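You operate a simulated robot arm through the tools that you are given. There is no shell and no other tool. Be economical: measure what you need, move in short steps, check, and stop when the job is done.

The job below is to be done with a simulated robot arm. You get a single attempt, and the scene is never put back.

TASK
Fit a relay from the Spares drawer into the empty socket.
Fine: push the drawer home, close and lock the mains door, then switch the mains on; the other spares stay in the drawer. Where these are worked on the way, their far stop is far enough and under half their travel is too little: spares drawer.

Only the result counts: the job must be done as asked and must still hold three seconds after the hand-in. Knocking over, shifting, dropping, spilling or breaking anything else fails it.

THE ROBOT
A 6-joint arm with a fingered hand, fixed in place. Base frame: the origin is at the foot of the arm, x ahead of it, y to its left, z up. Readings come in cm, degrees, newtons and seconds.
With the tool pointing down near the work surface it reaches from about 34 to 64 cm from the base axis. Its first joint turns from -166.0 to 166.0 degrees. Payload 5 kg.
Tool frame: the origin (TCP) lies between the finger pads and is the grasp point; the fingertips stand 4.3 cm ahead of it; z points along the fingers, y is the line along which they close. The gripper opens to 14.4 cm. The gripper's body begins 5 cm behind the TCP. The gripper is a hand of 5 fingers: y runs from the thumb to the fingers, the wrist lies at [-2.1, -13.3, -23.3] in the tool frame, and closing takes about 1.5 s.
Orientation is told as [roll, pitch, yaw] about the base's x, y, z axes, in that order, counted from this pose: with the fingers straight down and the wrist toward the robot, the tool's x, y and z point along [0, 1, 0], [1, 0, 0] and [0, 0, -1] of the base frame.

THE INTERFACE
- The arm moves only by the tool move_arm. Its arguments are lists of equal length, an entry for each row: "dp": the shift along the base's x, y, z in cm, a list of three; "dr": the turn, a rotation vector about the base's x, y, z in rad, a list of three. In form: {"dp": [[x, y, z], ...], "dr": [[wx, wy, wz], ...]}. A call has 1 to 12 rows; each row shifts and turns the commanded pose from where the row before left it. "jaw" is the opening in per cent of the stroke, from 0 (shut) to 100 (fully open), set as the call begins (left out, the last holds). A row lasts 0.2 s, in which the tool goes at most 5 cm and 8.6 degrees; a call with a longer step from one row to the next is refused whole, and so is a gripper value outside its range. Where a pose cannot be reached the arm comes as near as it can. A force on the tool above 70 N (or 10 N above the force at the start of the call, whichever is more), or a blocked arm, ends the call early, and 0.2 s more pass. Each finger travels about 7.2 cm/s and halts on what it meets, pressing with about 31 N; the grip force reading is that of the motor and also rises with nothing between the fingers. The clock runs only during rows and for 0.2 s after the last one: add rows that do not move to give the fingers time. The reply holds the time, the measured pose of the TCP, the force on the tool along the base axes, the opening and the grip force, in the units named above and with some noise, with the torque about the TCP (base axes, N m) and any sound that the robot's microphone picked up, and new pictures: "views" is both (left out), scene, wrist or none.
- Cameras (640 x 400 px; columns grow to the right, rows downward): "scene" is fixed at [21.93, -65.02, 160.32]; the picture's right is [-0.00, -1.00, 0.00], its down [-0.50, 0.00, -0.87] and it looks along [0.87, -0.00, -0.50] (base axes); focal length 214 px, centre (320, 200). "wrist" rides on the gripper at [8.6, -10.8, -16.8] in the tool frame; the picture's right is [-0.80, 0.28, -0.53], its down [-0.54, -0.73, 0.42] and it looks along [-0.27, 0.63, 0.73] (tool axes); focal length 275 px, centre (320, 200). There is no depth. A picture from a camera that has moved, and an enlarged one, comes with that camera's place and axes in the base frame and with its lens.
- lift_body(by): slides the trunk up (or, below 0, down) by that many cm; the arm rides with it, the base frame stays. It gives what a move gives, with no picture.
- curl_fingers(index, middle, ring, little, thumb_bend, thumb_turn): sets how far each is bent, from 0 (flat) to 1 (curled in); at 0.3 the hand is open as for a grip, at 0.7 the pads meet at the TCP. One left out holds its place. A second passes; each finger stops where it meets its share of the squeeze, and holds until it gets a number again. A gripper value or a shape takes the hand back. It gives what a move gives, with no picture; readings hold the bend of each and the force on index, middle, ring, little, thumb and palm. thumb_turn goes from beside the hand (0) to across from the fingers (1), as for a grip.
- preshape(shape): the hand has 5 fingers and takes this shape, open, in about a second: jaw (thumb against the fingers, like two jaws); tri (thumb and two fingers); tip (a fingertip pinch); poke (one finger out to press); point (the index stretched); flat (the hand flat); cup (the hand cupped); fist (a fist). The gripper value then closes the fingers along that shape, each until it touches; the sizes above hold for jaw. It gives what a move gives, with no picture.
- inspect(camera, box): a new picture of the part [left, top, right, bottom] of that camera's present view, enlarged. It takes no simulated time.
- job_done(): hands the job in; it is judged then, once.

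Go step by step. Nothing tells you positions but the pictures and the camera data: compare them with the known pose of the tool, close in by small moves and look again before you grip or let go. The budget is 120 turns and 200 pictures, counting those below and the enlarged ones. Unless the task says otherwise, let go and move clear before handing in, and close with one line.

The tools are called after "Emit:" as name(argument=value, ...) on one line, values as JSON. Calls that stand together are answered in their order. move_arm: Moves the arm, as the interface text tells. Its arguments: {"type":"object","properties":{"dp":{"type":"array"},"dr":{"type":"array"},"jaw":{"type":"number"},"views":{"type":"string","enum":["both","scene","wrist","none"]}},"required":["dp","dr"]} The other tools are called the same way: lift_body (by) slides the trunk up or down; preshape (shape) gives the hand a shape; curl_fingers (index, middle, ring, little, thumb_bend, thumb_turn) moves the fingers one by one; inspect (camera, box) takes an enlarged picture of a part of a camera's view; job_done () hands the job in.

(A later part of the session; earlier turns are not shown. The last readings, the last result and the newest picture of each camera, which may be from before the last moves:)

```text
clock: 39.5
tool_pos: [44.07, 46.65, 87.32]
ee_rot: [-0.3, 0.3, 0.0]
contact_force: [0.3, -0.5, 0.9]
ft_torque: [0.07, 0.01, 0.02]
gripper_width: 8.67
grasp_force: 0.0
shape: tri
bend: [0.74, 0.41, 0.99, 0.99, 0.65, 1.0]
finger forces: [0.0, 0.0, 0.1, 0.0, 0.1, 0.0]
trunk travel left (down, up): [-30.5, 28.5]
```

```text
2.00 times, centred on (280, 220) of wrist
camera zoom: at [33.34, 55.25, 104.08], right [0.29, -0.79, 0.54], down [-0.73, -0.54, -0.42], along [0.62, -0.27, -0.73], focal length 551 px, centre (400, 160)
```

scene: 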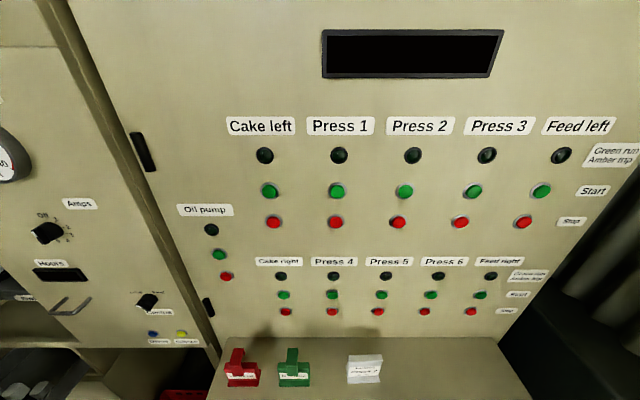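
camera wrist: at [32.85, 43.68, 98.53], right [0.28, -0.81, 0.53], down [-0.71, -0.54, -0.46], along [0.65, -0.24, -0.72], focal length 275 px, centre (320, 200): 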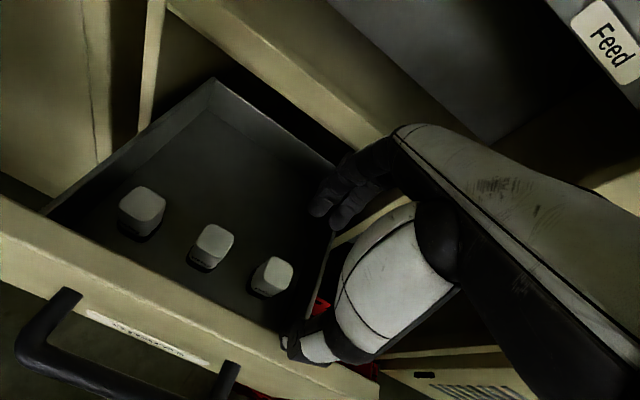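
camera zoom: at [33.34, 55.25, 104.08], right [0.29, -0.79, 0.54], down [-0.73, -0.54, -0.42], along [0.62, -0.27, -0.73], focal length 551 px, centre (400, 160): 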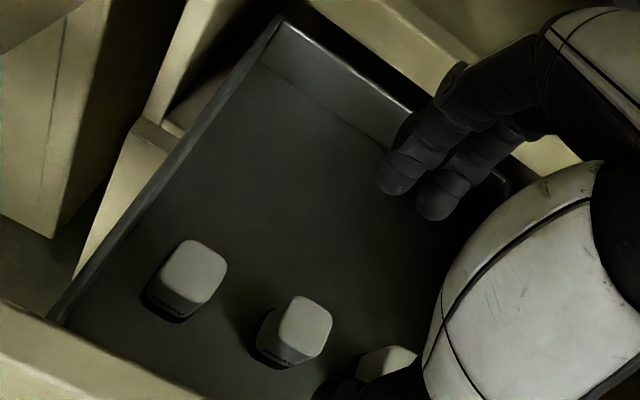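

The middle relay's top is at about (48.1, 43, 64.5), with neighbours 9 cm to each side. I'll set an even three-finger opening and move over it.

Emit:
curl_fingers(index=0.45, middle=0.45, thumb_bend=0.45)

Emit:
move_arm(dp=[[1, -0.8, -2], [1, -0.8, -2], [1, -0.8, -2], [1.2, -0.8, -2], [0, 0, -2]], dr=[[0, 0, 0], [0, 0, 0], [0, 0, 0], [0, 0, 0], [0, 0, 0]], views="wrist")

Emit:
inspect(camera="wrist", box=[160, 140, 480, 340])

```text
clock: 40.5
tool_pos: [44.06, 46.65, 87.38]
ee_rot: [-0.2, 0.3, 0.0]
contact_force: [-1.1, 0.1, -0.2]
ft_torque: [-0.03, -0.01, -0.03]
gripper_width: 9.57
grasp_force: 0.1
shape: fingers
bend: [0.45, 0.45, 0.99, 0.99, 0.45, 1.0]
finger forces: [0.0, 0.1, 0.1, 0.0, 0.1, 0.1]
trunk travel left (down, up): [-30.5, 28.5]
```

```text
clock: 41.7
tool_pos: [48.21, 43.44, 77.5]
ee_rot: [-0.2, 0.2, 0.1]
contact_force: [-0.5, 0.0, 0.2]
ft_torque: [0.0, 0.0, -0.02]
gripper_width: 9.55
grasp_force: 0.0
shape: fingers
bend: [0.45, 0.45, 0.99, 0.99, 0.45, 1.0]
finger forces: [0.0, 0.0, 0.0, 0.0, 0.0, 0.0]
trunk travel left (down, up): [-30.5, 28.5]
camera wrist: at [37.47, 51.99, 94.23], right [0.29, -0.79, 0.54], down [-0.73, -0.54, -0.42], along [0.62, -0.27, -0.73], focal length 275 px, centre (320, 200)
```

wrist: 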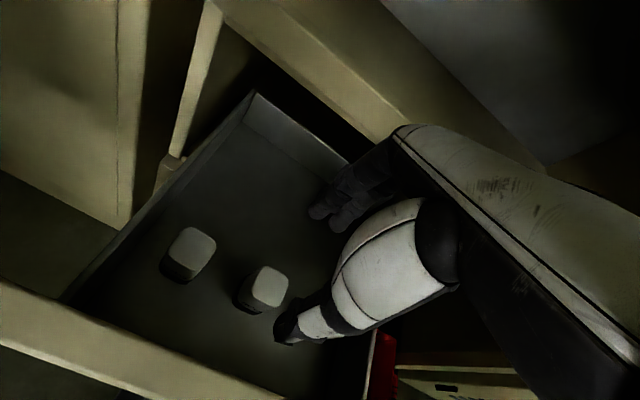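

```text
2.00 times, centred on (320, 240) of wrist
camera zoom: at [37.47, 51.99, 94.23], right [0.29, -0.79, 0.54], down [-0.73, -0.54, -0.42], along [0.62, -0.27, -0.73], focal length 551 px, centre (320, 120)
```

zoom: 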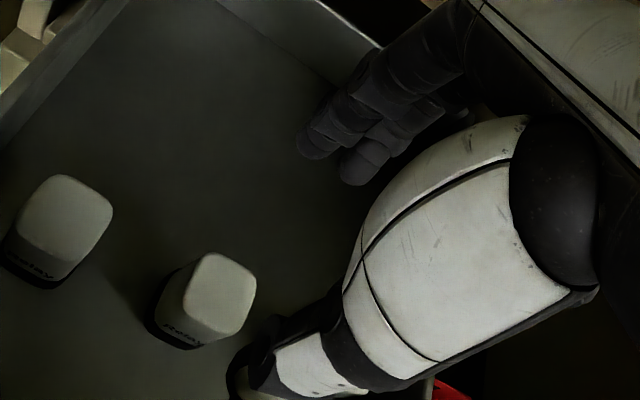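

The estimate holds: the relay is at (48.0, 42.9). I'll descend part way and check again.

Emit:
move_arm(dp=[[0, -0.1, -2], [0, -0.1, -2], [0, -0.1, -2], [0, 0, -1.5]], dr=[[0, 0, 0], [0, 0, 0], [0, 0, 0], [0, 0, 0]], views="none")

Emit:
inspect(camera="wrist", box=[160, 140, 480, 340])

```text
clock: 42.7
tool_pos: [48.37, 42.97, 70.01]
ee_rot: [-0.3, 0.4, 0.1]
contact_force: [0.2, 0.7, 0.2]
ft_torque: [0.01, -0.03, -0.04]
gripper_width: 9.56
grasp_force: 0.0
shape: fingers
bend: [0.45, 0.45, 0.99, 0.99, 0.45, 1.0]
finger forces: [0.0, 0.1, 0.0, 0.0, 0.1, 0.1]
trunk travel left (down, up): [-30.5, 28.5]
```

```text
2.00 times, centred on (320, 240) of wrist
camera zoom: at [37.64, 51.61, 86.69], right [0.29, -0.79, 0.54], down [-0.73, -0.55, -0.42], along [0.62, -0.27, -0.73], focal length 551 px, centre (320, 120)
```

zoom: 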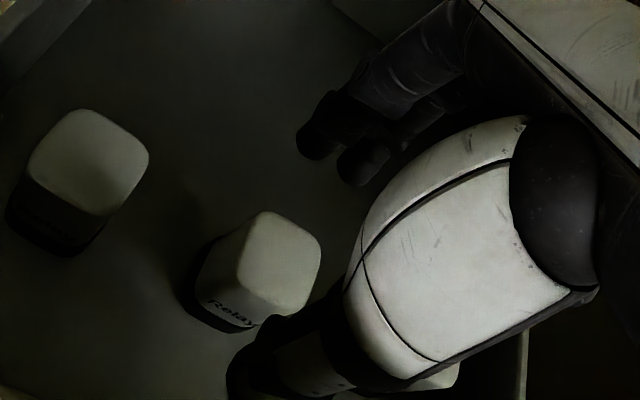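

Aligned in x and y. I'll lower the last 4 cm and look before closing.

Emit:
move_arm(dp=[[-0.2, 0, -1.5], [-0.1, 0, -1.5], [0, 0, -1]], dr=[[0, 0, 0], [0, 0, 0], [0, 0, 0]], views="none")

Emit:
inspect(camera="wrist", box=[160, 140, 480, 340])

```text
clock: 43.5
tool_pos: [48.03, 42.93, 66.18]
ee_rot: [-0.1, 0.2, 0.0]
contact_force: [-0.3, 0.3, -0.7]
ft_torque: [-0.01, 0.0, 0.02]
gripper_width: 9.62
grasp_force: 0.1
shape: fingers
bend: [0.45, 0.45, 0.99, 0.99, 0.45, 1.0]
finger forces: [0.1, 0.0, 0.1, 0.0, 0.0, 0.0]
trunk travel left (down, up): [-30.5, 28.5]
```

```text
2.00 times, centred on (320, 240) of wrist
camera zoom: at [37.29, 51.63, 82.87], right [0.29, -0.79, 0.54], down [-0.73, -0.54, -0.42], along [0.62, -0.27, -0.73], focal length 551 px, centre (320, 120)
```

zoom: 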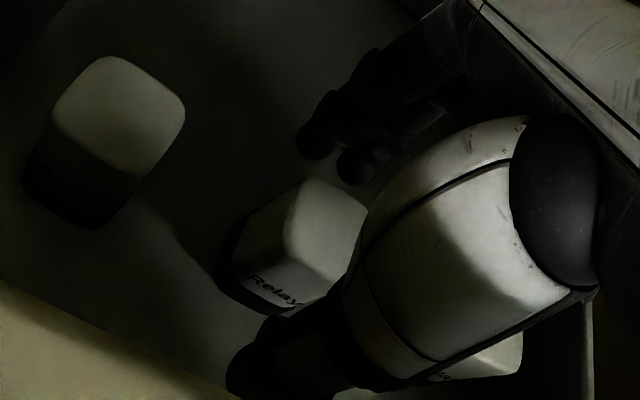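

The relay is between thumb and fingers. I'll lower 1 cm and close.

Emit:
move_arm(dp=[[0, 0, -1]], dr=[[0, 0, 0]], views="none")

Emit:
curl_fingers(index=0.75, middle=0.75, thumb_bend=0.75)

Emit:
inspect(camera="wrist", box=[160, 140, 480, 340])

```text
clock: 43.9
tool_pos: [48.06, 43.05, 64.97]
ee_rot: [-0.1, 0.2, 0.0]
contact_force: [-0.1, -0.7, -0.5]
ft_torque: [0.02, -0.05, -0.01]
gripper_width: 9.58
grasp_force: 0.0
shape: fingers
bend: [0.45, 0.45, 0.99, 0.99, 0.45, 1.0]
finger forces: [0.0, 0.0, 0.0, 0.0, 0.1, 0.1]
trunk travel left (down, up): [-30.5, 28.5]
```

```text
clock: 44.9
tool_pos: [48.02, 43.09, 65.11]
ee_rot: [-0.2, 0.4, -0.1]
contact_force: [0.0, 0.4, -0.4]
ft_torque: [-0.02, -0.01, 0.02]
gripper_width: 4.21
grasp_force: 22.1
shape: fingers
bend: [0.62, 0.64, 0.99, 0.99, 0.61, 0.98]
finger forces: [11.6, 10.1, 0.1, 0.0, 22.2, 0.0]
trunk travel left (down, up): [-30.5, 28.5]
```

```text
2.00 times, centred on (320, 240) of wrist
camera zoom: at [37.31, 51.74, 81.81], right [0.29, -0.79, 0.54], down [-0.73, -0.54, -0.42], along [0.62, -0.27, -0.73], focal length 551 px, centre (320, 120)
```

zoom: 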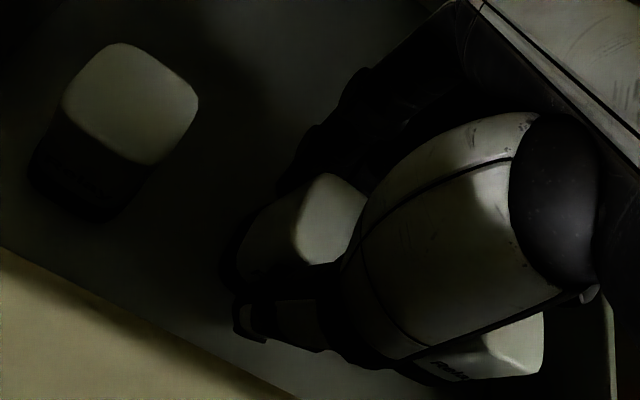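

A firm three-finger grip, 4.2 cm wide. I'll lift the relay straight up.

Emit:
move_arm(dp=[[0, 0, 0.7], [0, 0, 1], [0, 0, 2], [0, 0, 2], [0, 0, 2], [0, 0, 2], [0, 0, 2], [0, 0, 2], [0, 0, 2], [0, 0, 2]], dr=[[0, 0, 0], [0, 0, 0], [0, 0, 0], [0, 0, 0], [0, 0, 0], [0, 0, 0], [0, 0, 0], [0, 0, 0], [0, 0, 0], [0, 0, 0]], views="wrist")

Emit:
inspect(camera="wrist", box=[160, 140, 480, 340])

```text
clock: 47.1
tool_pos: [48.06, 42.99, 82.63]
ee_rot: [-0.2, 0.3, 0.0]
contact_force: [0.3, 0.9, -0.6]
ft_torque: [-0.01, -0.04, 0.02]
gripper_width: 4.2
grasp_force: 21.9
shape: fingers
bend: [0.62, 0.64, 0.99, 0.99, 0.61, 0.98]
finger forces: [11.6, 10.1, 0.0, 0.0, 22.1, 0.0]
trunk travel left (down, up): [-30.5, 28.5]
camera wrist: at [37.33, 51.68, 99.42], right [0.29, -0.79, 0.54], down [-0.73, -0.55, -0.42], along [0.62, -0.27, -0.73], focal length 275 px, centre (320, 200)
```

wrist: 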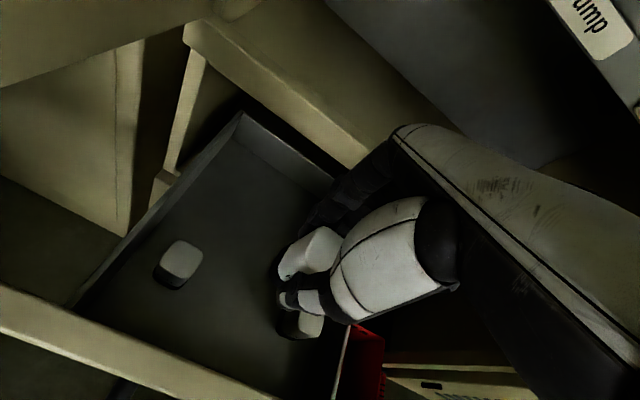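

```text
2.00 times, centred on (320, 240) of wrist
camera zoom: at [37.33, 51.68, 99.42], right [0.29, -0.79, 0.54], down [-0.73, -0.55, -0.42], along [0.62, -0.27, -0.73], focal length 551 px, centre (320, 120)
```

zoom: 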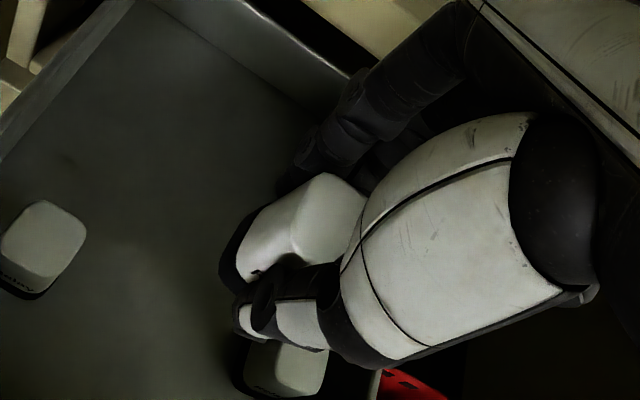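

The relay is held squarely. The Cake socket triangulates to about (70.3, 53.5, 104.5), so I'll raise the trunk and arm and see how far I can reach toward it.

Emit:
lift_body(by=28)

Emit:
move_arm(dp=[[0, 1, 1.5], [0, 1, 1.5], [0, 1, 1.5], [0.5, 1, 1.5], [0.5, 1, 1], [1, 1, 0.5]], dr=[[0, 0, 0], [0, 0, 0], [0, 0, 0], [0, 0, 0], [0, 0, 0], [0, 0, 0]], views="wrist")

```text
clock: 50.0
tool_pos: [48.09, 42.96, 110.72]
ee_rot: [-0.3, 0.3, 0.0]
contact_force: [-0.7, 0.8, -0.7]
ft_torque: [-0.01, -0.01, -0.01]
gripper_width: 4.19
grasp_force: 21.7
shape: fingers
bend: [0.62, 0.64, 0.99, 0.99, 0.61, 0.98]
finger forces: [11.6, 9.9, 0.0, 0.0, 22.2, 0.0]
trunk travel left (down, up): [-58.5, 0.5]
```

```text
clock: 51.4
tool_pos: [50.05, 49.02, 118.09]
ee_rot: [-0.3, 0.4, 0.0]
contact_force: [0.0, -0.2, -1.5]
ft_torque: [-0.02, 0.01, -0.02]
gripper_width: 4.2
grasp_force: 21.8
shape: fingers
bend: [0.62, 0.64, 0.99, 0.99, 0.61, 0.98]
finger forces: [11.7, 10.0, 0.0, 0.0, 22.2, 0.1]
trunk travel left (down, up): [-58.5, 0.5]
camera wrist: at [39.32, 57.71, 134.89], right [0.29, -0.79, 0.54], down [-0.73, -0.54, -0.42], along [0.62, -0.27, -0.73], focal length 275 px, centre (320, 200)
```

wrist: 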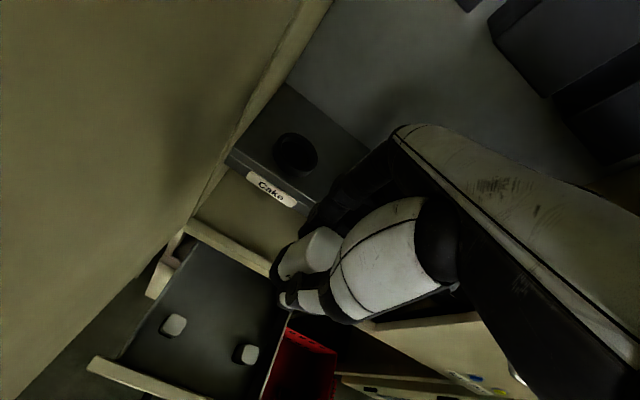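

The socket confirms at (70.4, 53.3). I'll advance at this height and watch the reach.

Emit:
move_arm(dp=[[2, 0.4, 0], [2, 0.4, 0], [2, 0.4, 0], [2, 0.4, 0], [2, 0.4, 0], [2, 0.4, 0]], dr=[[0, 0, 0], [0, 0, 0], [0, 0, 0], [0, 0, 0], [0, 0, 0], [0, 0, 0]], views="wrist")

```text
clock: 52.8
tool_pos: [62.1, 51.62, 118.12]
ee_rot: [-0.2, 0.4, 0.1]
contact_force: [0.5, -0.2, -0.1]
ft_torque: [-0.03, 0.01, 0.0]
gripper_width: 4.2
grasp_force: 21.8
shape: fingers
bend: [0.62, 0.64, 0.99, 0.99, 0.61, 0.98]
finger forces: [11.7, 10.0, 0.0, 0.0, 22.0, 0.0]
trunk travel left (down, up): [-58.5, 0.5]
camera wrist: at [51.36, 60.24, 134.88], right [0.29, -0.79, 0.54], down [-0.73, -0.55, -0.42], along [0.62, -0.27, -0.73], focal length 275 px, centre (320, 200)
```

wrist: 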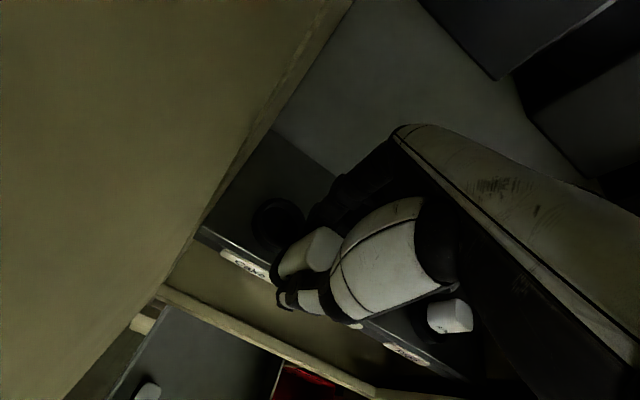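

Still reachable. I'll move over the socket.

Emit:
move_arm(dp=[[2, 0.5, 0], [2, 0.5, 0], [2, 0.5, 0], [2, 0.4, 0], [0, 0, 0]], dr=[[0, 0, 0], [0, 0, 0], [0, 0, 0], [0, 0, 0], [0, 0, 0]], views="wrist")

Emit:
inspect(camera="wrist", box=[160, 160, 400, 340])

```text
clock: 53.6
tool_pos: [67.2, 52.19, 118.76]
ee_rot: [-0.5, -0.1, 0.9]
contact_force: [-36.1, -50.4, -3.7]
ft_torque: [8.87, -6.95, 9.78]
gripper_width: 4.19
grasp_force: 22.3
shape: fingers
bend: [0.62, 0.64, 0.99, 0.99, 0.61, 0.98]
finger forces: [11.7, 9.9, 0.0, 0.0, 22.1, 0.0]
trunk travel left (down, up): [-58.5, 0.5]
stopped in row 4: the force on the tool passed its limit at 98 N (the readings are from after the stop); the commanded pose is now the measured one
camera wrist: at [56.23, 60.81, 135.45], right [0.29, -0.79, 0.54], down [-0.72, -0.56, -0.42], along [0.63, -0.27, -0.73], focal length 275 px, centre (320, 200)
```

wrist: 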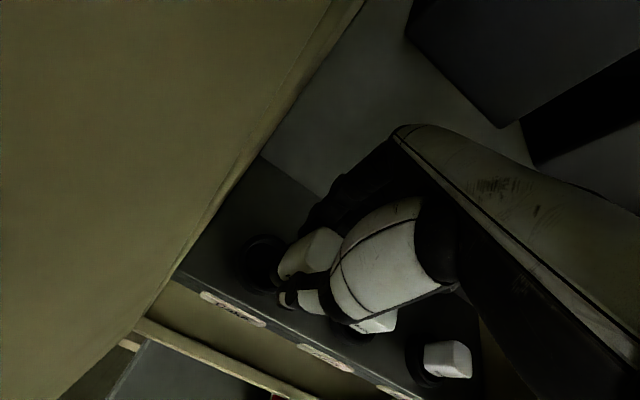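

```text
2.22 times, centred on (280, 250) of wrist
camera zoom: at [56.23, 60.81, 135.45], right [0.29, -0.79, 0.54], down [-0.72, -0.56, -0.42], along [0.63, -0.27, -0.73], focal length 612 px, centre (409, 89)
```

zoom: 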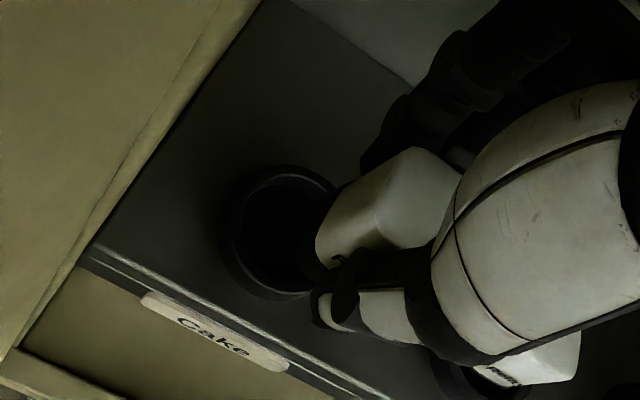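

The back of the hand (the camera side) touched the open door or left jamb at y≈61. I'll back off in y and yaw the hand a few degrees so that side swings away from the door.

Emit:
move_arm(dp=[[-1, -1.5, 0], [0, -0.5, 0], [0, 0, 0], [0, 0, 0], [0, 0, 0]], dr=[[0, 0, 0], [0, 0, 0.06], [0, 0, 0.06], [0, 0, 0.06], [0, 0, 0.04]], views="wrist")

```text
clock: 54.8
tool_pos: [66.5, 50.63, 118.21]
ee_rot: [-0.6, 0.2, 13.2]
contact_force: [0.1, 0.3, -0.9]
ft_torque: [0.02, 0.0, -0.03]
gripper_width: 4.2
grasp_force: 22.6
shape: fingers
bend: [0.62, 0.64, 0.99, 0.99, 0.61, 0.98]
finger forces: [11.6, 9.9, 0.1, 0.0, 22.0, 0.0]
trunk travel left (down, up): [-58.5, 0.5]
camera wrist: at [54.01, 56.87, 134.9], right [0.46, -0.7, 0.54], down [-0.58, -0.7, -0.42], along [0.67, -0.13, -0.73], focal length 275 px, centre (320, 200)
```

wrist: 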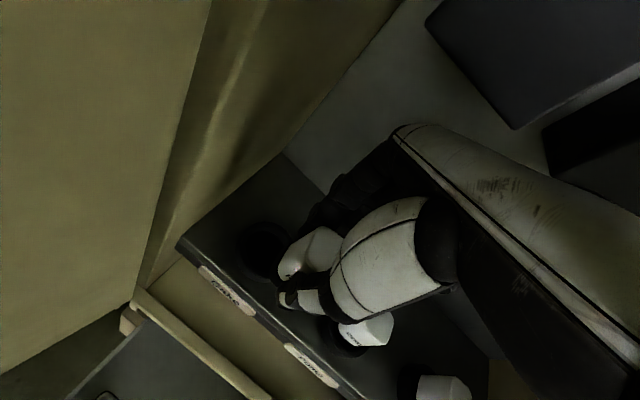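

Clear of the door now. I'll continue to above the socket.

Emit:
move_arm(dp=[[1.2, 0.9, 0], [1.2, 0.9, 0], [1.2, 0.9, 0], [0, 0.2, 0]], dr=[[0, 0, 0], [0, 0, 0], [0, 0, 0], [0, 0, 0]], views="wrist")

Emit:
inspect(camera="wrist", box=[200, 200, 360, 320])

```text
clock: 55.8
tool_pos: [70.24, 53.69, 118.17]
ee_rot: [-0.6, 0.2, 13.0]
contact_force: [-0.8, 0.2, -1.3]
ft_torque: [0.02, -0.03, -0.01]
gripper_width: 4.19
grasp_force: 21.6
shape: fingers
bend: [0.62, 0.64, 0.99, 0.99, 0.61, 0.98]
finger forces: [11.6, 10.0, 0.1, 0.1, 22.0, 0.1]
trunk travel left (down, up): [-58.5, 0.5]
camera wrist: at [57.77, 59.85, 134.85], right [0.46, -0.71, 0.54], down [-0.58, -0.7, -0.42], along [0.67, -0.13, -0.73], focal length 275 px, centre (320, 200)
```

wrist: 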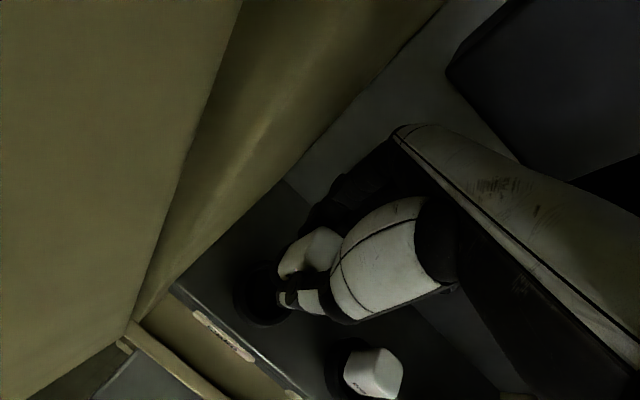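

```text
3.33 times, centred on (280, 260) of wrist
camera zoom: at [57.77, 59.85, 134.85], right [0.46, -0.71, 0.54], down [-0.58, -0.7, -0.42], along [0.67, -0.13, -0.73], focal length 918 px, centre (453, 0)
```

zoom: 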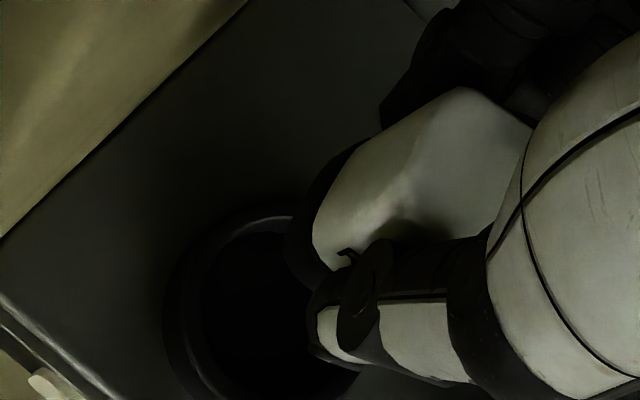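

The relay sits within 0.2 cm of the TCP, and the socket centre averages to about (69.2, 53.1) with its rim near z 106. I'll shift to that and lower until just above the rim.

Emit:
move_arm(dp=[[-0.4, -0.2, -1], [-0.4, -0.2, -1.2], [-0.2, -0.1, -1.2], [0, 0, -1]], dr=[[0, 0, 0], [0, 0, 0], [0, 0, 0], [0, 0, 0]], views="none")

Emit:
inspect(camera="wrist", box=[200, 200, 360, 320])

```text
clock: 56.8
tool_pos: [69.23, 53.14, 113.83]
ee_rot: [-0.6, 0.2, 13.1]
contact_force: [0.0, -0.8, -0.6]
ft_torque: [0.01, 0.02, -0.02]
gripper_width: 4.18
grasp_force: 22.0
shape: fingers
bend: [0.62, 0.64, 0.99, 0.99, 0.61, 0.98]
finger forces: [11.6, 10.1, 0.0, 0.0, 21.9, 0.0]
trunk travel left (down, up): [-58.5, 0.5]
```

```text
3.33 times, centred on (280, 260) of wrist
camera zoom: at [56.73, 59.31, 130.49], right [0.46, -0.71, 0.54], down [-0.58, -0.7, -0.41], along [0.67, -0.13, -0.73], focal length 918 px, centre (453, 0)
```

zoom: 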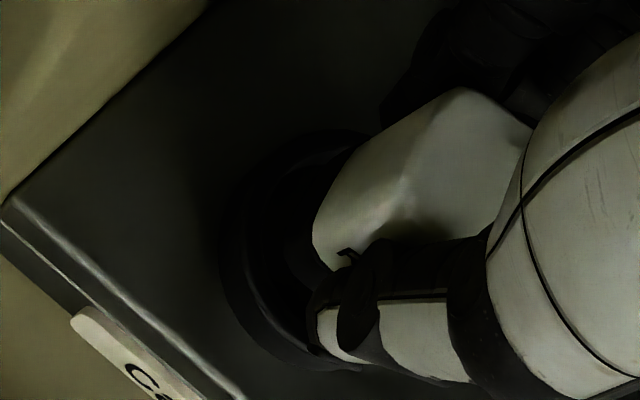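

The socket centre appears about 0.5 cm to the right of the relay. I'll shift and lower gently, watching for force.

Emit:
move_arm(dp=[[0.05, -0.45, 0], [0, 0, -0.5], [0, 0, -0.5]], dr=[[0, 0, 0], [0, 0, 0], [0, 0, 0]], views="none")

Emit:
inspect(camera="wrist", box=[200, 200, 360, 320])

```text
clock: 57.6
tool_pos: [69.1, 52.72, 112.85]
ee_rot: [-0.6, 0.2, 13.1]
contact_force: [0.4, 0.1, -0.7]
ft_torque: [-0.01, 0.01, 0.0]
gripper_width: 4.21
grasp_force: 21.6
shape: fingers
bend: [0.62, 0.64, 0.99, 0.99, 0.61, 0.98]
finger forces: [11.6, 10.0, 0.0, 0.1, 22.0, 0.0]
trunk travel left (down, up): [-58.5, 0.5]
```

```text
3.33 times, centred on (280, 260) of wrist
camera zoom: at [56.7, 58.87, 129.5], right [0.46, -0.71, 0.54], down [-0.58, -0.7, -0.42], along [0.67, -0.13, -0.73], focal length 918 px, centre (453, 0)
```

zoom: 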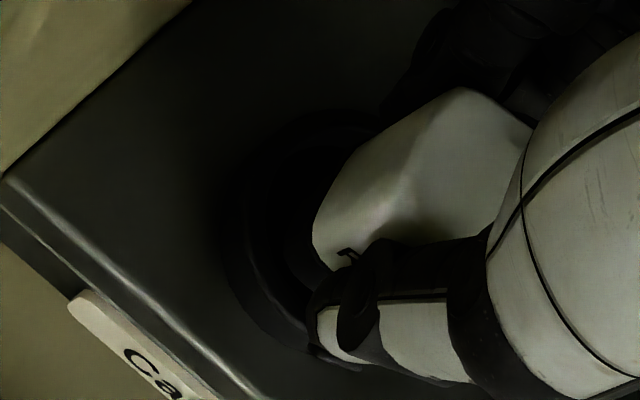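

Emit:
move_arm(dp=[[0.1, -0.05, -0.4], [0, 0, -0.3], [0, 0, -0.3]], dr=[[0, 0, 0], [0, 0, 0], [0, 0, 0]], views="none")

Emit:
inspect(camera="wrist", box=[200, 180, 360, 300])

```text
clock: 58.4
tool_pos: [69.29, 52.69, 111.83]
ee_rot: [-0.6, 0.3, 13.0]
contact_force: [-0.4, -0.5, -0.9]
ft_torque: [0.01, 0.0, -0.01]
gripper_width: 4.2
grasp_force: 21.7
shape: fingers
bend: [0.62, 0.64, 0.99, 0.99, 0.61, 0.98]
finger forces: [11.8, 10.1, 0.0, 0.0, 22.0, 0.0]
trunk travel left (down, up): [-58.5, 0.5]
```

```text
3.33 times, centred on (280, 240) of wrist
camera zoom: at [56.8, 58.82, 128.53], right [0.46, -0.71, 0.54], down [-0.58, -0.7, -0.42], along [0.67, -0.13, -0.73], focal length 918 px, centre (453, 67)
```

zoom: 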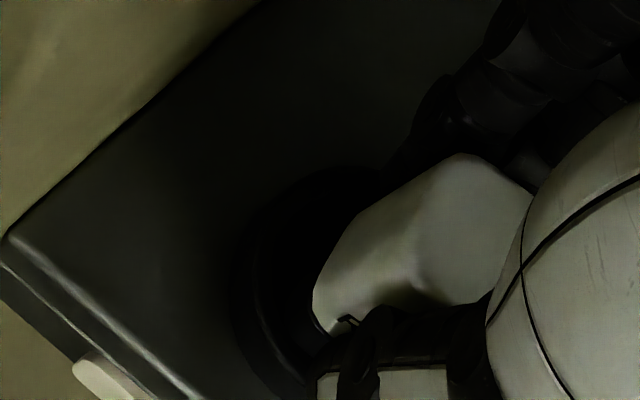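

No contact yet. I'll keep lowering slowly.

Emit:
move_arm(dp=[[0, 0, -0.4], [0, 0, -0.3], [0, 0, -0.3]], dr=[[0, 0, 0], [0, 0, 0], [0, 0, 0]], views="none")

Emit:
inspect(camera="wrist", box=[200, 180, 360, 300])

```text
clock: 59.2
tool_pos: [69.19, 52.69, 111.43]
ee_rot: [-0.4, -0.3, 13.2]
contact_force: [5.4, 0.9, 28.7]
ft_torque: [0.09, 0.15, 0.0]
gripper_width: 4.18
grasp_force: 26.3
shape: fingers
bend: [0.62, 0.64, 0.99, 0.99, 0.62, 0.98]
finger forces: [14.7, 13.5, 0.0, 0.1, 24.7, 0.0]
trunk travel left (down, up): [-58.5, 0.5]
```

```text
3.33 times, centred on (280, 240) of wrist
camera zoom: at [56.67, 58.68, 128.08], right [0.45, -0.71, 0.54], down [-0.58, -0.7, -0.42], along [0.68, -0.12, -0.73], focal length 918 px, centre (453, 67)
```

zoom: 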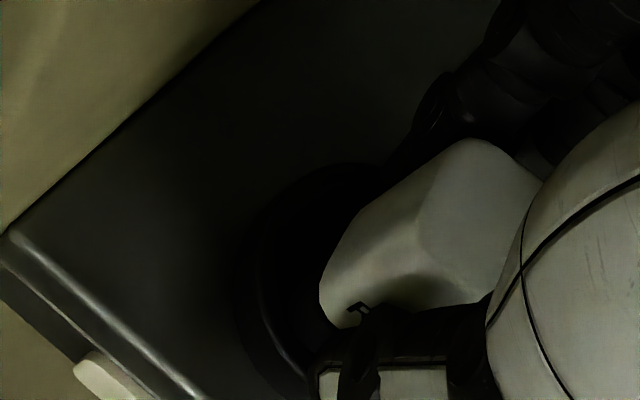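

Contact appears on the front rim (the moment suggests about 1.6 cm in front). I'll lift slightly, shift back by 0.4 cm in x, and try again.

Emit:
move_arm(dp=[[0, 0, 0.8], [0.45, 0.05, 0], [0, 0, -0.4], [0, 0, -0.4], [0, 0, -0.3]], dr=[[0, 0, 0], [0, 0, 0], [0, 0, 0], [0, 0, 0], [0, 0, 0]], views="none")

Emit:
inspect(camera="wrist", box=[200, 180, 360, 300])

```text
clock: 60.4
tool_pos: [69.73, 52.59, 110.72]
ee_rot: [-0.5, -0.1, 13.0]
contact_force: [3.4, 0.4, 25.1]
ft_torque: [-0.04, 0.47, -0.03]
gripper_width: 4.25
grasp_force: 26.0
shape: fingers
bend: [0.62, 0.64, 0.99, 0.99, 0.63, 0.98]
finger forces: [12.7, 12.3, 0.2, 0.0, 26.9, 0.0]
trunk travel left (down, up): [-58.5, 0.5]
```

```text
3.33 times, centred on (280, 240) of wrist
camera zoom: at [57.21, 58.72, 127.46], right [0.46, -0.71, 0.54], down [-0.58, -0.7, -0.42], along [0.67, -0.12, -0.73], focal length 918 px, centre (453, 67)
```

zoom: 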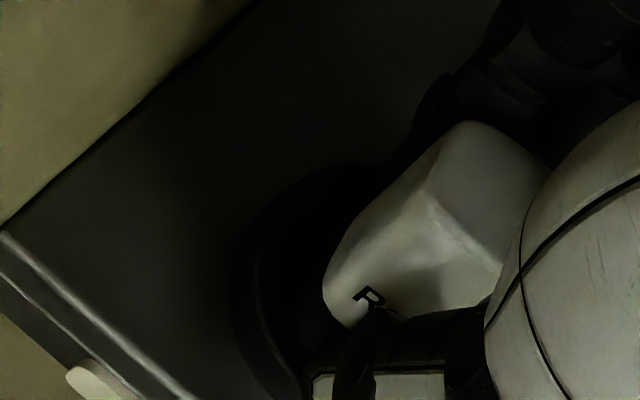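

The relay is being pushed up and slightly tilted in the hand, so the alignment isn't right yet. I'll raise and pull back to see the socket unobstructed and check the relay in the hand.

Emit:
move_arm(dp=[[0, 0, 1.5], [0, 0, 2], [-1, -0.3, 2], [-3, -0.7, 0], [-3, -0.7, 0], [-3, -0.7, 0], [-2, -0.6, 0]], dr=[[0, 0, 0], [0, 0, 0], [0, 0, 0], [0, 0, 0], [0, 0, 0], [0, 0, 0], [0, 0, 0]], views="wrist")

Emit:
inspect(camera="wrist", box=[230, 120, 390, 220])

Emit:
inspect(camera="wrist", box=[240, 210, 400, 330])

```text
clock: 62.0
tool_pos: [57.57, 49.67, 115.98]
ee_rot: [-0.5, 0.0, 13.1]
contact_force: [0.0, -0.2, -0.4]
ft_torque: [-0.02, -0.03, 0.0]
gripper_width: 4.26
grasp_force: 20.9
shape: fingers
bend: [0.62, 0.64, 0.99, 0.99, 0.62, 0.98]
finger forces: [10.7, 10.6, 0.1, 0.0, 21.2, 0.0]
trunk travel left (down, up): [-58.5, 0.5]
camera wrist: at [45.18, 55.73, 132.68], right [0.46, -0.71, 0.54], down [-0.58, -0.7, -0.42], along [0.67, -0.13, -0.73], focal length 275 px, centre (320, 200)
```

wrist: 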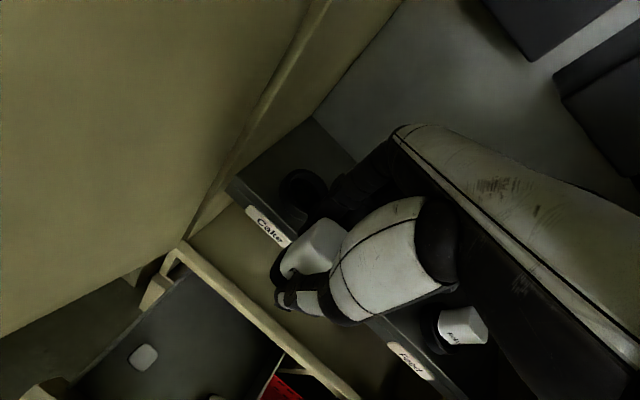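

```text
4.00 times, centred on (310, 170) of wrist
camera zoom: at [45.18, 55.73, 132.68], right [0.46, -0.71, 0.54], down [-0.58, -0.7, -0.42], along [0.67, -0.13, -0.73], focal length 1101 px, centre (360, 320)
```

zoom: 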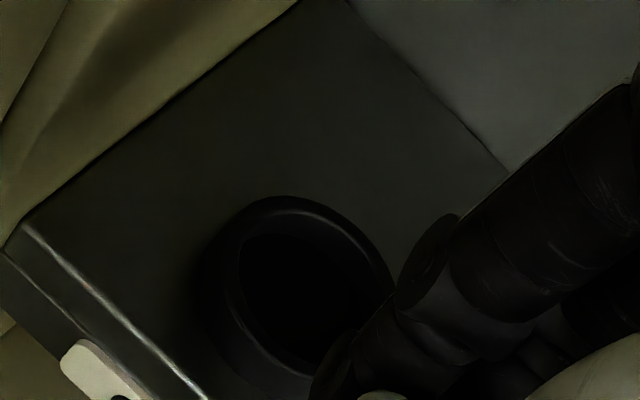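

```text
3.33 times, centred on (320, 270) of wrist
camera zoom: at [45.18, 55.73, 132.68], right [0.46, -0.71, 0.54], down [-0.58, -0.7, -0.42], along [0.67, -0.13, -0.73], focal length 918 px, centre (320, -33)
```

zoom: 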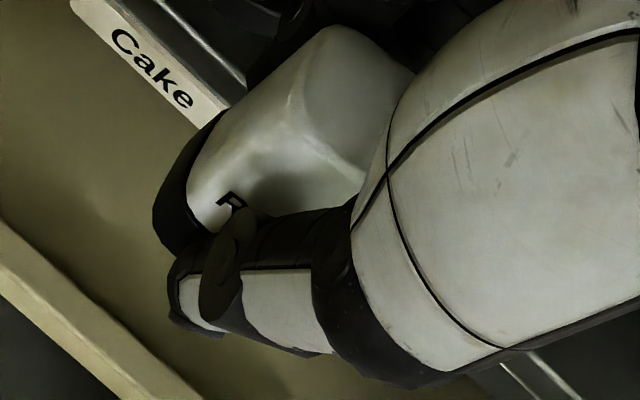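

The ring is clear: the hole is about 4.7 cm wide, centred near (69.1, 52.7). The relay may have tilted in the grip, so I'll bring it where the fixed camera can see it and check how it sits.

Emit:
move_arm(dp=[[-3, 0, 0], [-3, -3, 0], [-3, -4, -1], [-2, -4.2, -1.5], [0, -4.2, -1.5], [0, -4.2, -1.5], [0, -4.2, -1.5], [0, -4.2, -1.5], [0, -4.2, -1.5], [0, -4.2, -1.5], [0, -4.2, -1.5], [0, -4.2, -1.5]], dr=[[0, 0, 0], [0, 0, 0], [0, 0, 0], [0, 0, 0], [0, 0, 0], [0, 0, 0], [0, 0, 0], [0, 0, 0], [0, 0, 0], [0, 0, 0], [0, 0, 0], [0, 0, 0]], views="scene")

```text
refused: row 3 steps farther than a row can; nothing moved
```

Emit:
move_arm(dp=[[-3, 0, 0], [-3, -2, 0], [-3, -3.5, 0], [-2, -4.2, -1.5], [0, -4.2, -1.5], [0, -4.2, -1.5], [0, -4.2, -1.5], [0, -4.2, -1.5], [0, -4.2, -1.5], [0, -4.2, -1.5], [0, -4.2, -1.5], [0, -4.2, -1.5]], dr=[[0, 0, 0], [0, 0, 0], [0, 0, 0], [0, 0, 0], [0, 0, 0], [0, 0, 0], [0, 0, 0], [0, 0, 0], [0, 0, 0], [0, 0, 0], [0, 0, 0], [0, 0, 0]], views="scene")

```text
clock: 64.6
tool_pos: [47.13, 6.53, 102.47]
ee_rot: [-0.4, 0.4, 12.7]
contact_force: [0.7, 2.1, -0.4]
ft_torque: [-0.09, 0.02, 0.03]
gripper_width: 4.25
grasp_force: 20.9
shape: fingers
bend: [0.62, 0.64, 0.99, 0.99, 0.62, 0.98]
finger forces: [10.6, 10.5, 0.1, 0.1, 21.1, 0.0]
trunk travel left (down, up): [-58.5, 0.5]
```

scene: 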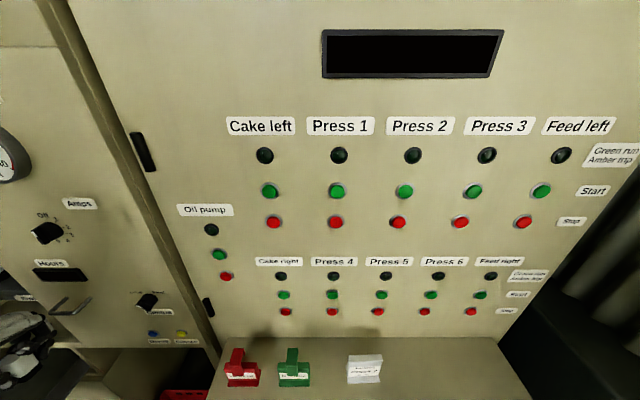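

Visible at the left edge; I'll bring it a bit further into view and enlarge.

Emit:
move_arm(dp=[[0, -4.5, 0.5], [0, -4.5, 0.5], [0, -4.5, 0.5], [0, -4, 0.5]], dr=[[0, 0, 0], [0, 0, 0], [0, 0, 0], [0, 0, 0]], views="none")

Emit:
inspect(camera="scene", box=[0, 260, 200, 400])

```text
clock: 65.6
tool_pos: [46.77, -10.88, 104.51]
ee_rot: [-0.5, 0.2, 13.1]
contact_force: [-0.4, -0.9, -1.0]
ft_torque: [0.03, -0.01, 0.01]
gripper_width: 4.23
grasp_force: 20.9
shape: fingers
bend: [0.62, 0.64, 0.99, 0.99, 0.62, 0.98]
finger forces: [10.8, 10.4, 0.1, 0.0, 21.0, 0.0]
trunk travel left (down, up): [-58.5, 0.5]
```

```text
2.86 times, centred on (100, 330) of scene
camera zoom: at [21.93, -65.02, 160.32], right [0.0, -1.0, 0.0], down [-0.5, 0.0, -0.87], along [0.87, 0.0, -0.5], focal length 613 px, centre (949, -171)
```

zoom: 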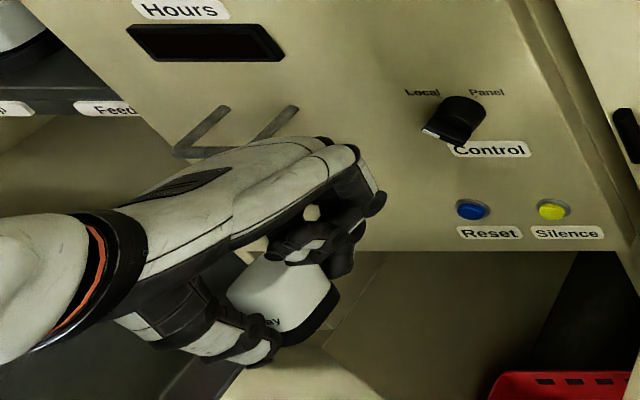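

Emit:
inspect(camera="scene", box=[65, 335, 130, 390])

```text
7.27 times, centred on (98, 362) of scene
camera zoom: at [21.93, -65.02, 160.32], right [0.0, -1.0, 0.0], down [-0.5, 0.0, -0.87], along [0.87, 0.0, -0.5], focal length 1560 px, centre (1938, -982)
```

zoom: 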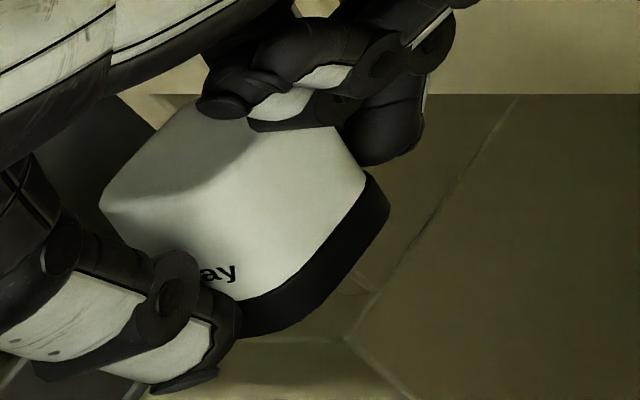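

Enlarged, the relay looks upright in the grip (edges match the expected vertical and depth directions), sitting about 0.5 cm toward the thumb. I'll go back near the socket for a clear, well-lit look at the hole.

Emit:
move_arm(dp=[[0, 4.5, 1], [0, 4.5, 1], [0, 4.5, 1], [0, 4.5, 1], [0, 4.5, 1], [0, 4.5, 1], [0, 4.5, 1], [0, 4.5, 1], [0, 4.5, 1], [0, 4.5, 1], [0, 4.5, 1], [0, 4.5, 1]], dr=[[0, 0, 0], [0, 0, 0], [0, 0, 0], [0, 0, 0], [0, 0, 0], [0, 0, 0], [0, 0, -0.05], [0, 0, -0.05], [0, 0, -0.05], [0, 0, -0.05], [0, 0, -0.03], [0, 0, 0]], views="none")

Emit:
move_arm(dp=[[1, 2, 0.5], [0, 0, 0]], dr=[[0, 0, 0], [0, 0, 0]], views="wrist")

Emit:
inspect(camera="wrist", box=[240, 90, 400, 210])

```text
clock: 68.2
tool_pos: [46.93, 42.98, 116.61]
ee_rot: [-0.7, 0.3, -0.1]
contact_force: [-0.1, 0.2, 0.0]
ft_torque: [-0.04, -0.04, -0.01]
gripper_width: 4.25
grasp_force: 20.7
shape: fingers
bend: [0.62, 0.64, 0.99, 0.99, 0.62, 0.98]
finger forces: [10.7, 10.4, 0.1, 0.0, 20.9, 0.0]
trunk travel left (down, up): [-58.5, 0.5]
```

```text
clock: 68.8
tool_pos: [47.92, 44.96, 117.21]
ee_rot: [-0.6, 0.2, -0.1]
contact_force: [0.0, 0.1, -1.4]
ft_torque: [-0.05, 0.01, 0.03]
gripper_width: 4.23
grasp_force: 21.2
shape: fingers
bend: [0.62, 0.64, 0.99, 0.99, 0.62, 0.98]
finger forces: [10.7, 10.4, 0.1, 0.0, 20.9, 0.0]
trunk travel left (down, up): [-58.5, 0.5]
camera wrist: at [37.14, 53.71, 133.88], right [0.29, -0.79, 0.54], down [-0.73, -0.55, -0.42], along [0.62, -0.28, -0.73], focal length 275 px, centre (320, 200)
```

wrist: 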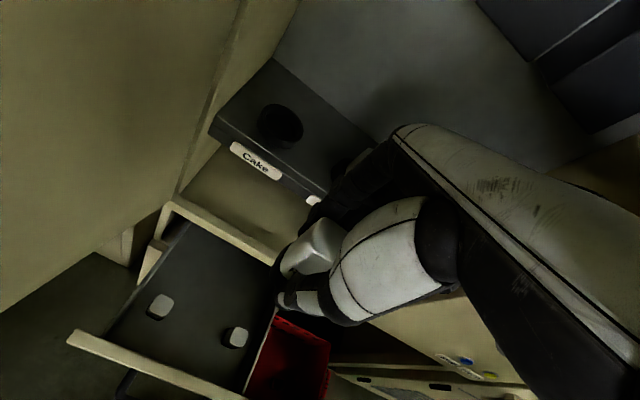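

```text
3.33 times, centred on (320, 150) of wrist
camera zoom: at [37.14, 53.71, 133.88], right [0.29, -0.79, 0.54], down [-0.73, -0.55, -0.42], along [0.62, -0.28, -0.73], focal length 918 px, centre (320, 367)
```

zoom: 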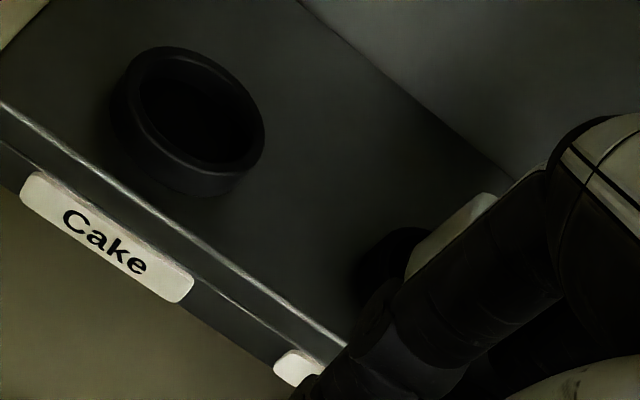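

The socket is a round ring with about a 5.5 cm hole. Both contacts came at x≈67.4, suggesting the hole centre is further back, near x 69.8. I'll return over it with the yaw and try about 0.6 cm deeper.

Emit:
move_arm(dp=[[2, 0.5, 0], [2, 0.5, 0], [2, 0.5, 0], [2, 0.5, 0], [2, 0.5, 0], [2, 0.5, 0], [2, 0.5, 0], [2, 0.8, 0], [2, 1, 0], [2, 1, 0], [2.3, 0, -1], [0, 0, -1.5]], dr=[[0, 0, 0.06], [0, 0, 0.06], [0, 0, 0.06], [0, 0, 0.05], [0, 0, 0], [0, 0, 0], [0, 0, 0], [0, 0, 0], [0, 0, 0], [0, 0, 0], [0, 0, 0], [0, 0, 0]], views="none")

Emit:
inspect(camera="wrist", box=[200, 180, 360, 300])

```text
clock: 71.4
tool_pos: [69.98, 51.11, 114.53]
ee_rot: [-0.6, 0.2, 13.1]
contact_force: [-0.1, 0.0, -1.2]
ft_torque: [0.02, -0.02, 0.0]
gripper_width: 4.25
grasp_force: 20.5
shape: fingers
bend: [0.62, 0.64, 0.99, 0.99, 0.62, 0.98]
finger forces: [10.6, 10.3, 0.0, 0.0, 20.8, 0.0]
trunk travel left (down, up): [-58.5, 0.5]
```

```text
3.33 times, centred on (280, 240) of wrist
camera zoom: at [57.6, 57.32, 131.23], right [0.46, -0.71, 0.54], down [-0.58, -0.7, -0.42], along [0.67, -0.13, -0.73], focal length 918 px, centre (453, 67)
```

zoom: 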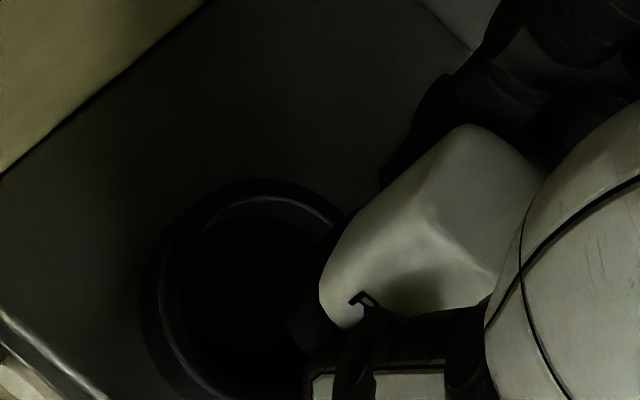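

Viewed from here the ring centre is about (69.1, 52.95), and the relay sits ~0.7 cm toward the thumb with a ~3° lean. I'll correct the lean, align and lower in small steps.

Emit:
move_arm(dp=[[0, 1, -0.5], [-0.1, 0.75, -0.5], [0, 0, -0.7], [0, 0, -0.5], [0, 0, -0.4]], dr=[[0.05, 0, 0], [0, 0, 0], [0, 0, 0], [0, 0, 0], [0, 0, 0]], views="none")

Emit:
inspect(camera="wrist", box=[200, 180, 360, 300])

```text
clock: 72.6
tool_pos: [69.93, 53.0, 111.88]
ee_rot: [2.2, -0.4, 13.1]
contact_force: [0.1, 0.6, -1.4]
ft_torque: [0.0, 0.01, 0.03]
gripper_width: 4.24
grasp_force: 21.1
shape: fingers
bend: [0.62, 0.64, 0.99, 0.99, 0.62, 0.98]
finger forces: [10.5, 10.3, 0.0, 0.0, 20.8, 0.0]
trunk travel left (down, up): [-58.5, 0.5]
```

```text
3.33 times, centred on (280, 240) of wrist
camera zoom: at [57.47, 58.21, 128.92], right [0.46, -0.73, 0.51], down [-0.58, -0.68, -0.45], along [0.67, -0.09, -0.74], focal length 918 px, centre (453, 67)
```

zoom: 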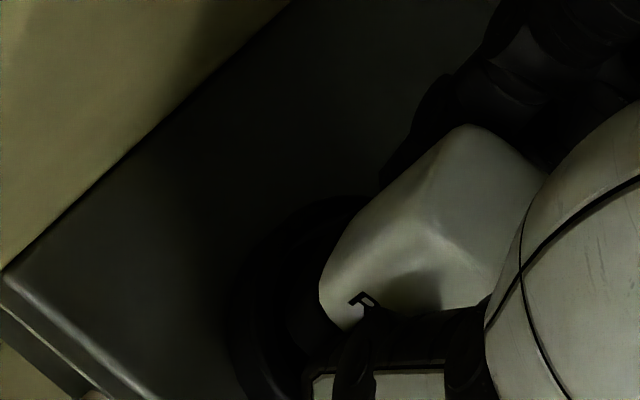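

Emit:
move_arm(dp=[[0, 0, -0.4], [0, 0, -0.3], [0, 0, -0.3], [0, 0, -0.2]], dr=[[0, 0, 0], [0, 0, 0], [0, 0, 0], [0, 0, 0]], views="none")

```text
clock: 73.6
tool_pos: [69.94, 52.91, 110.98]
ee_rot: [2.4, -0.6, 13.1]
contact_force: [-0.5, -1.3, 5.0]
ft_torque: [0.04, 0.11, 0.0]
gripper_width: 4.22
grasp_force: 21.9
shape: fingers
bend: [0.62, 0.64, 0.99, 0.99, 0.62, 0.98]
finger forces: [10.7, 10.8, 0.1, 0.0, 22.2, 0.0]
trunk travel left (down, up): [-58.5, 0.5]
```

Light contact at the front-left of the relay. I'll lift a bit, shift back-right, and probe again.

Emit:
move_arm(dp=[[0, 0, 0.5], [0.35, -0.3, 0], [0, 0, -0.4], [0, 0, -0.3], [0, 0, -0.2]], dr=[[0, 0, 0], [0, 0, 0], [0, 0, 0], [0, 0, 0], [0, 0, 0]], views="none")

```text
clock: 74.8
tool_pos: [70.4, 52.67, 110.5]
ee_rot: [2.3, -0.6, 13.1]
contact_force: [-1.1, -0.2, 5.1]
ft_torque: [-0.07, 0.27, 0.02]
gripper_width: 4.24
grasp_force: 23.5
shape: fingers
bend: [0.62, 0.64, 0.99, 0.99, 0.62, 0.98]
finger forces: [10.4, 10.3, 0.0, 0.1, 26.3, 0.0]
trunk travel left (down, up): [-58.5, 0.5]
```

The thumb seems to be what is touching (it holds low on the relay). Before deciding on a regrip, I'll check how far the fitted relays stand out of their sockets.

Emit:
inspect(camera="scene", box=[0, 265, 60, 310])

Emit:
inspect(camera="wrist", box=[200, 180, 440, 380])

```text
8.89 times, centred on (30, 288) of scene
camera zoom: at [21.93, -65.02, 160.32], right [0.0, -1.0, 0.0], down [-0.5, 0.0, -0.87], along [0.87, 0.0, -0.5], focal length 1906 px, centre (2898, -578)
```

zoom: 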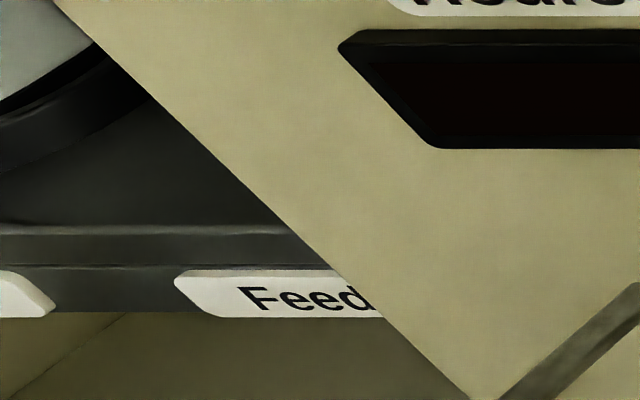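

```text
2.00 times, centred on (320, 280) of wrist
camera zoom: at [57.88, 57.91, 127.46], right [0.46, -0.73, 0.5], down [-0.58, -0.68, -0.45], along [0.67, -0.09, -0.74], focal length 551 px, centre (320, 40)
```

zoom: 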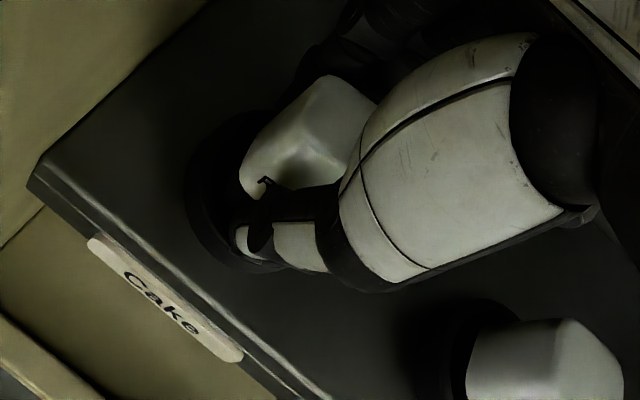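

Working through the geometry, the relay's base should already be ~2 cm below the rim, resting on the socket floor, with the thumb touching the rim. I'll check with a small sideways nudge.

Emit:
move_arm(dp=[[0, -0.3, 0], [0, -0.4, 0], [0, 0, 0]], dr=[[0, 0, 0], [0, 0, 0], [0, 0, 0]], views="none")

Emit:
move_arm(dp=[[0, 0.4, 0], [0, 0.4, 0], [0, 0.4, 0], [0, 0, 0]], dr=[[0, 0, 0], [0, 0, 0], [0, 0, 0], [0, 0, 0]], views="none")

```text
clock: 75.6
tool_pos: [70.21, 52.09, 110.61]
ee_rot: [2.3, -0.7, 13.1]
contact_force: [2.5, 4.9, 10.8]
ft_torque: [0.2, 0.37, -0.15]
gripper_width: 4.23
grasp_force: 26.7
shape: fingers
bend: [0.62, 0.65, 0.99, 0.99, 0.63, 0.97]
finger forces: [13.1, 9.1, 0.0, 0.0, 31.2, 0.0]
trunk travel left (down, up): [-58.5, 0.5]
```

```text
clock: 76.6
tool_pos: [70.33, 53.0, 110.4]
ee_rot: [2.2, -0.5, 13.2]
contact_force: [1.1, -4.4, 14.2]
ft_torque: [-0.23, 0.6, 0.2]
gripper_width: 4.22
grasp_force: 30.0
shape: fingers
bend: [0.63, 0.64, 0.99, 0.99, 0.62, 0.99]
finger forces: [9.6, 12.9, 0.1, 0.0, 37.4, 0.0]
trunk travel left (down, up): [-58.5, 0.5]
```

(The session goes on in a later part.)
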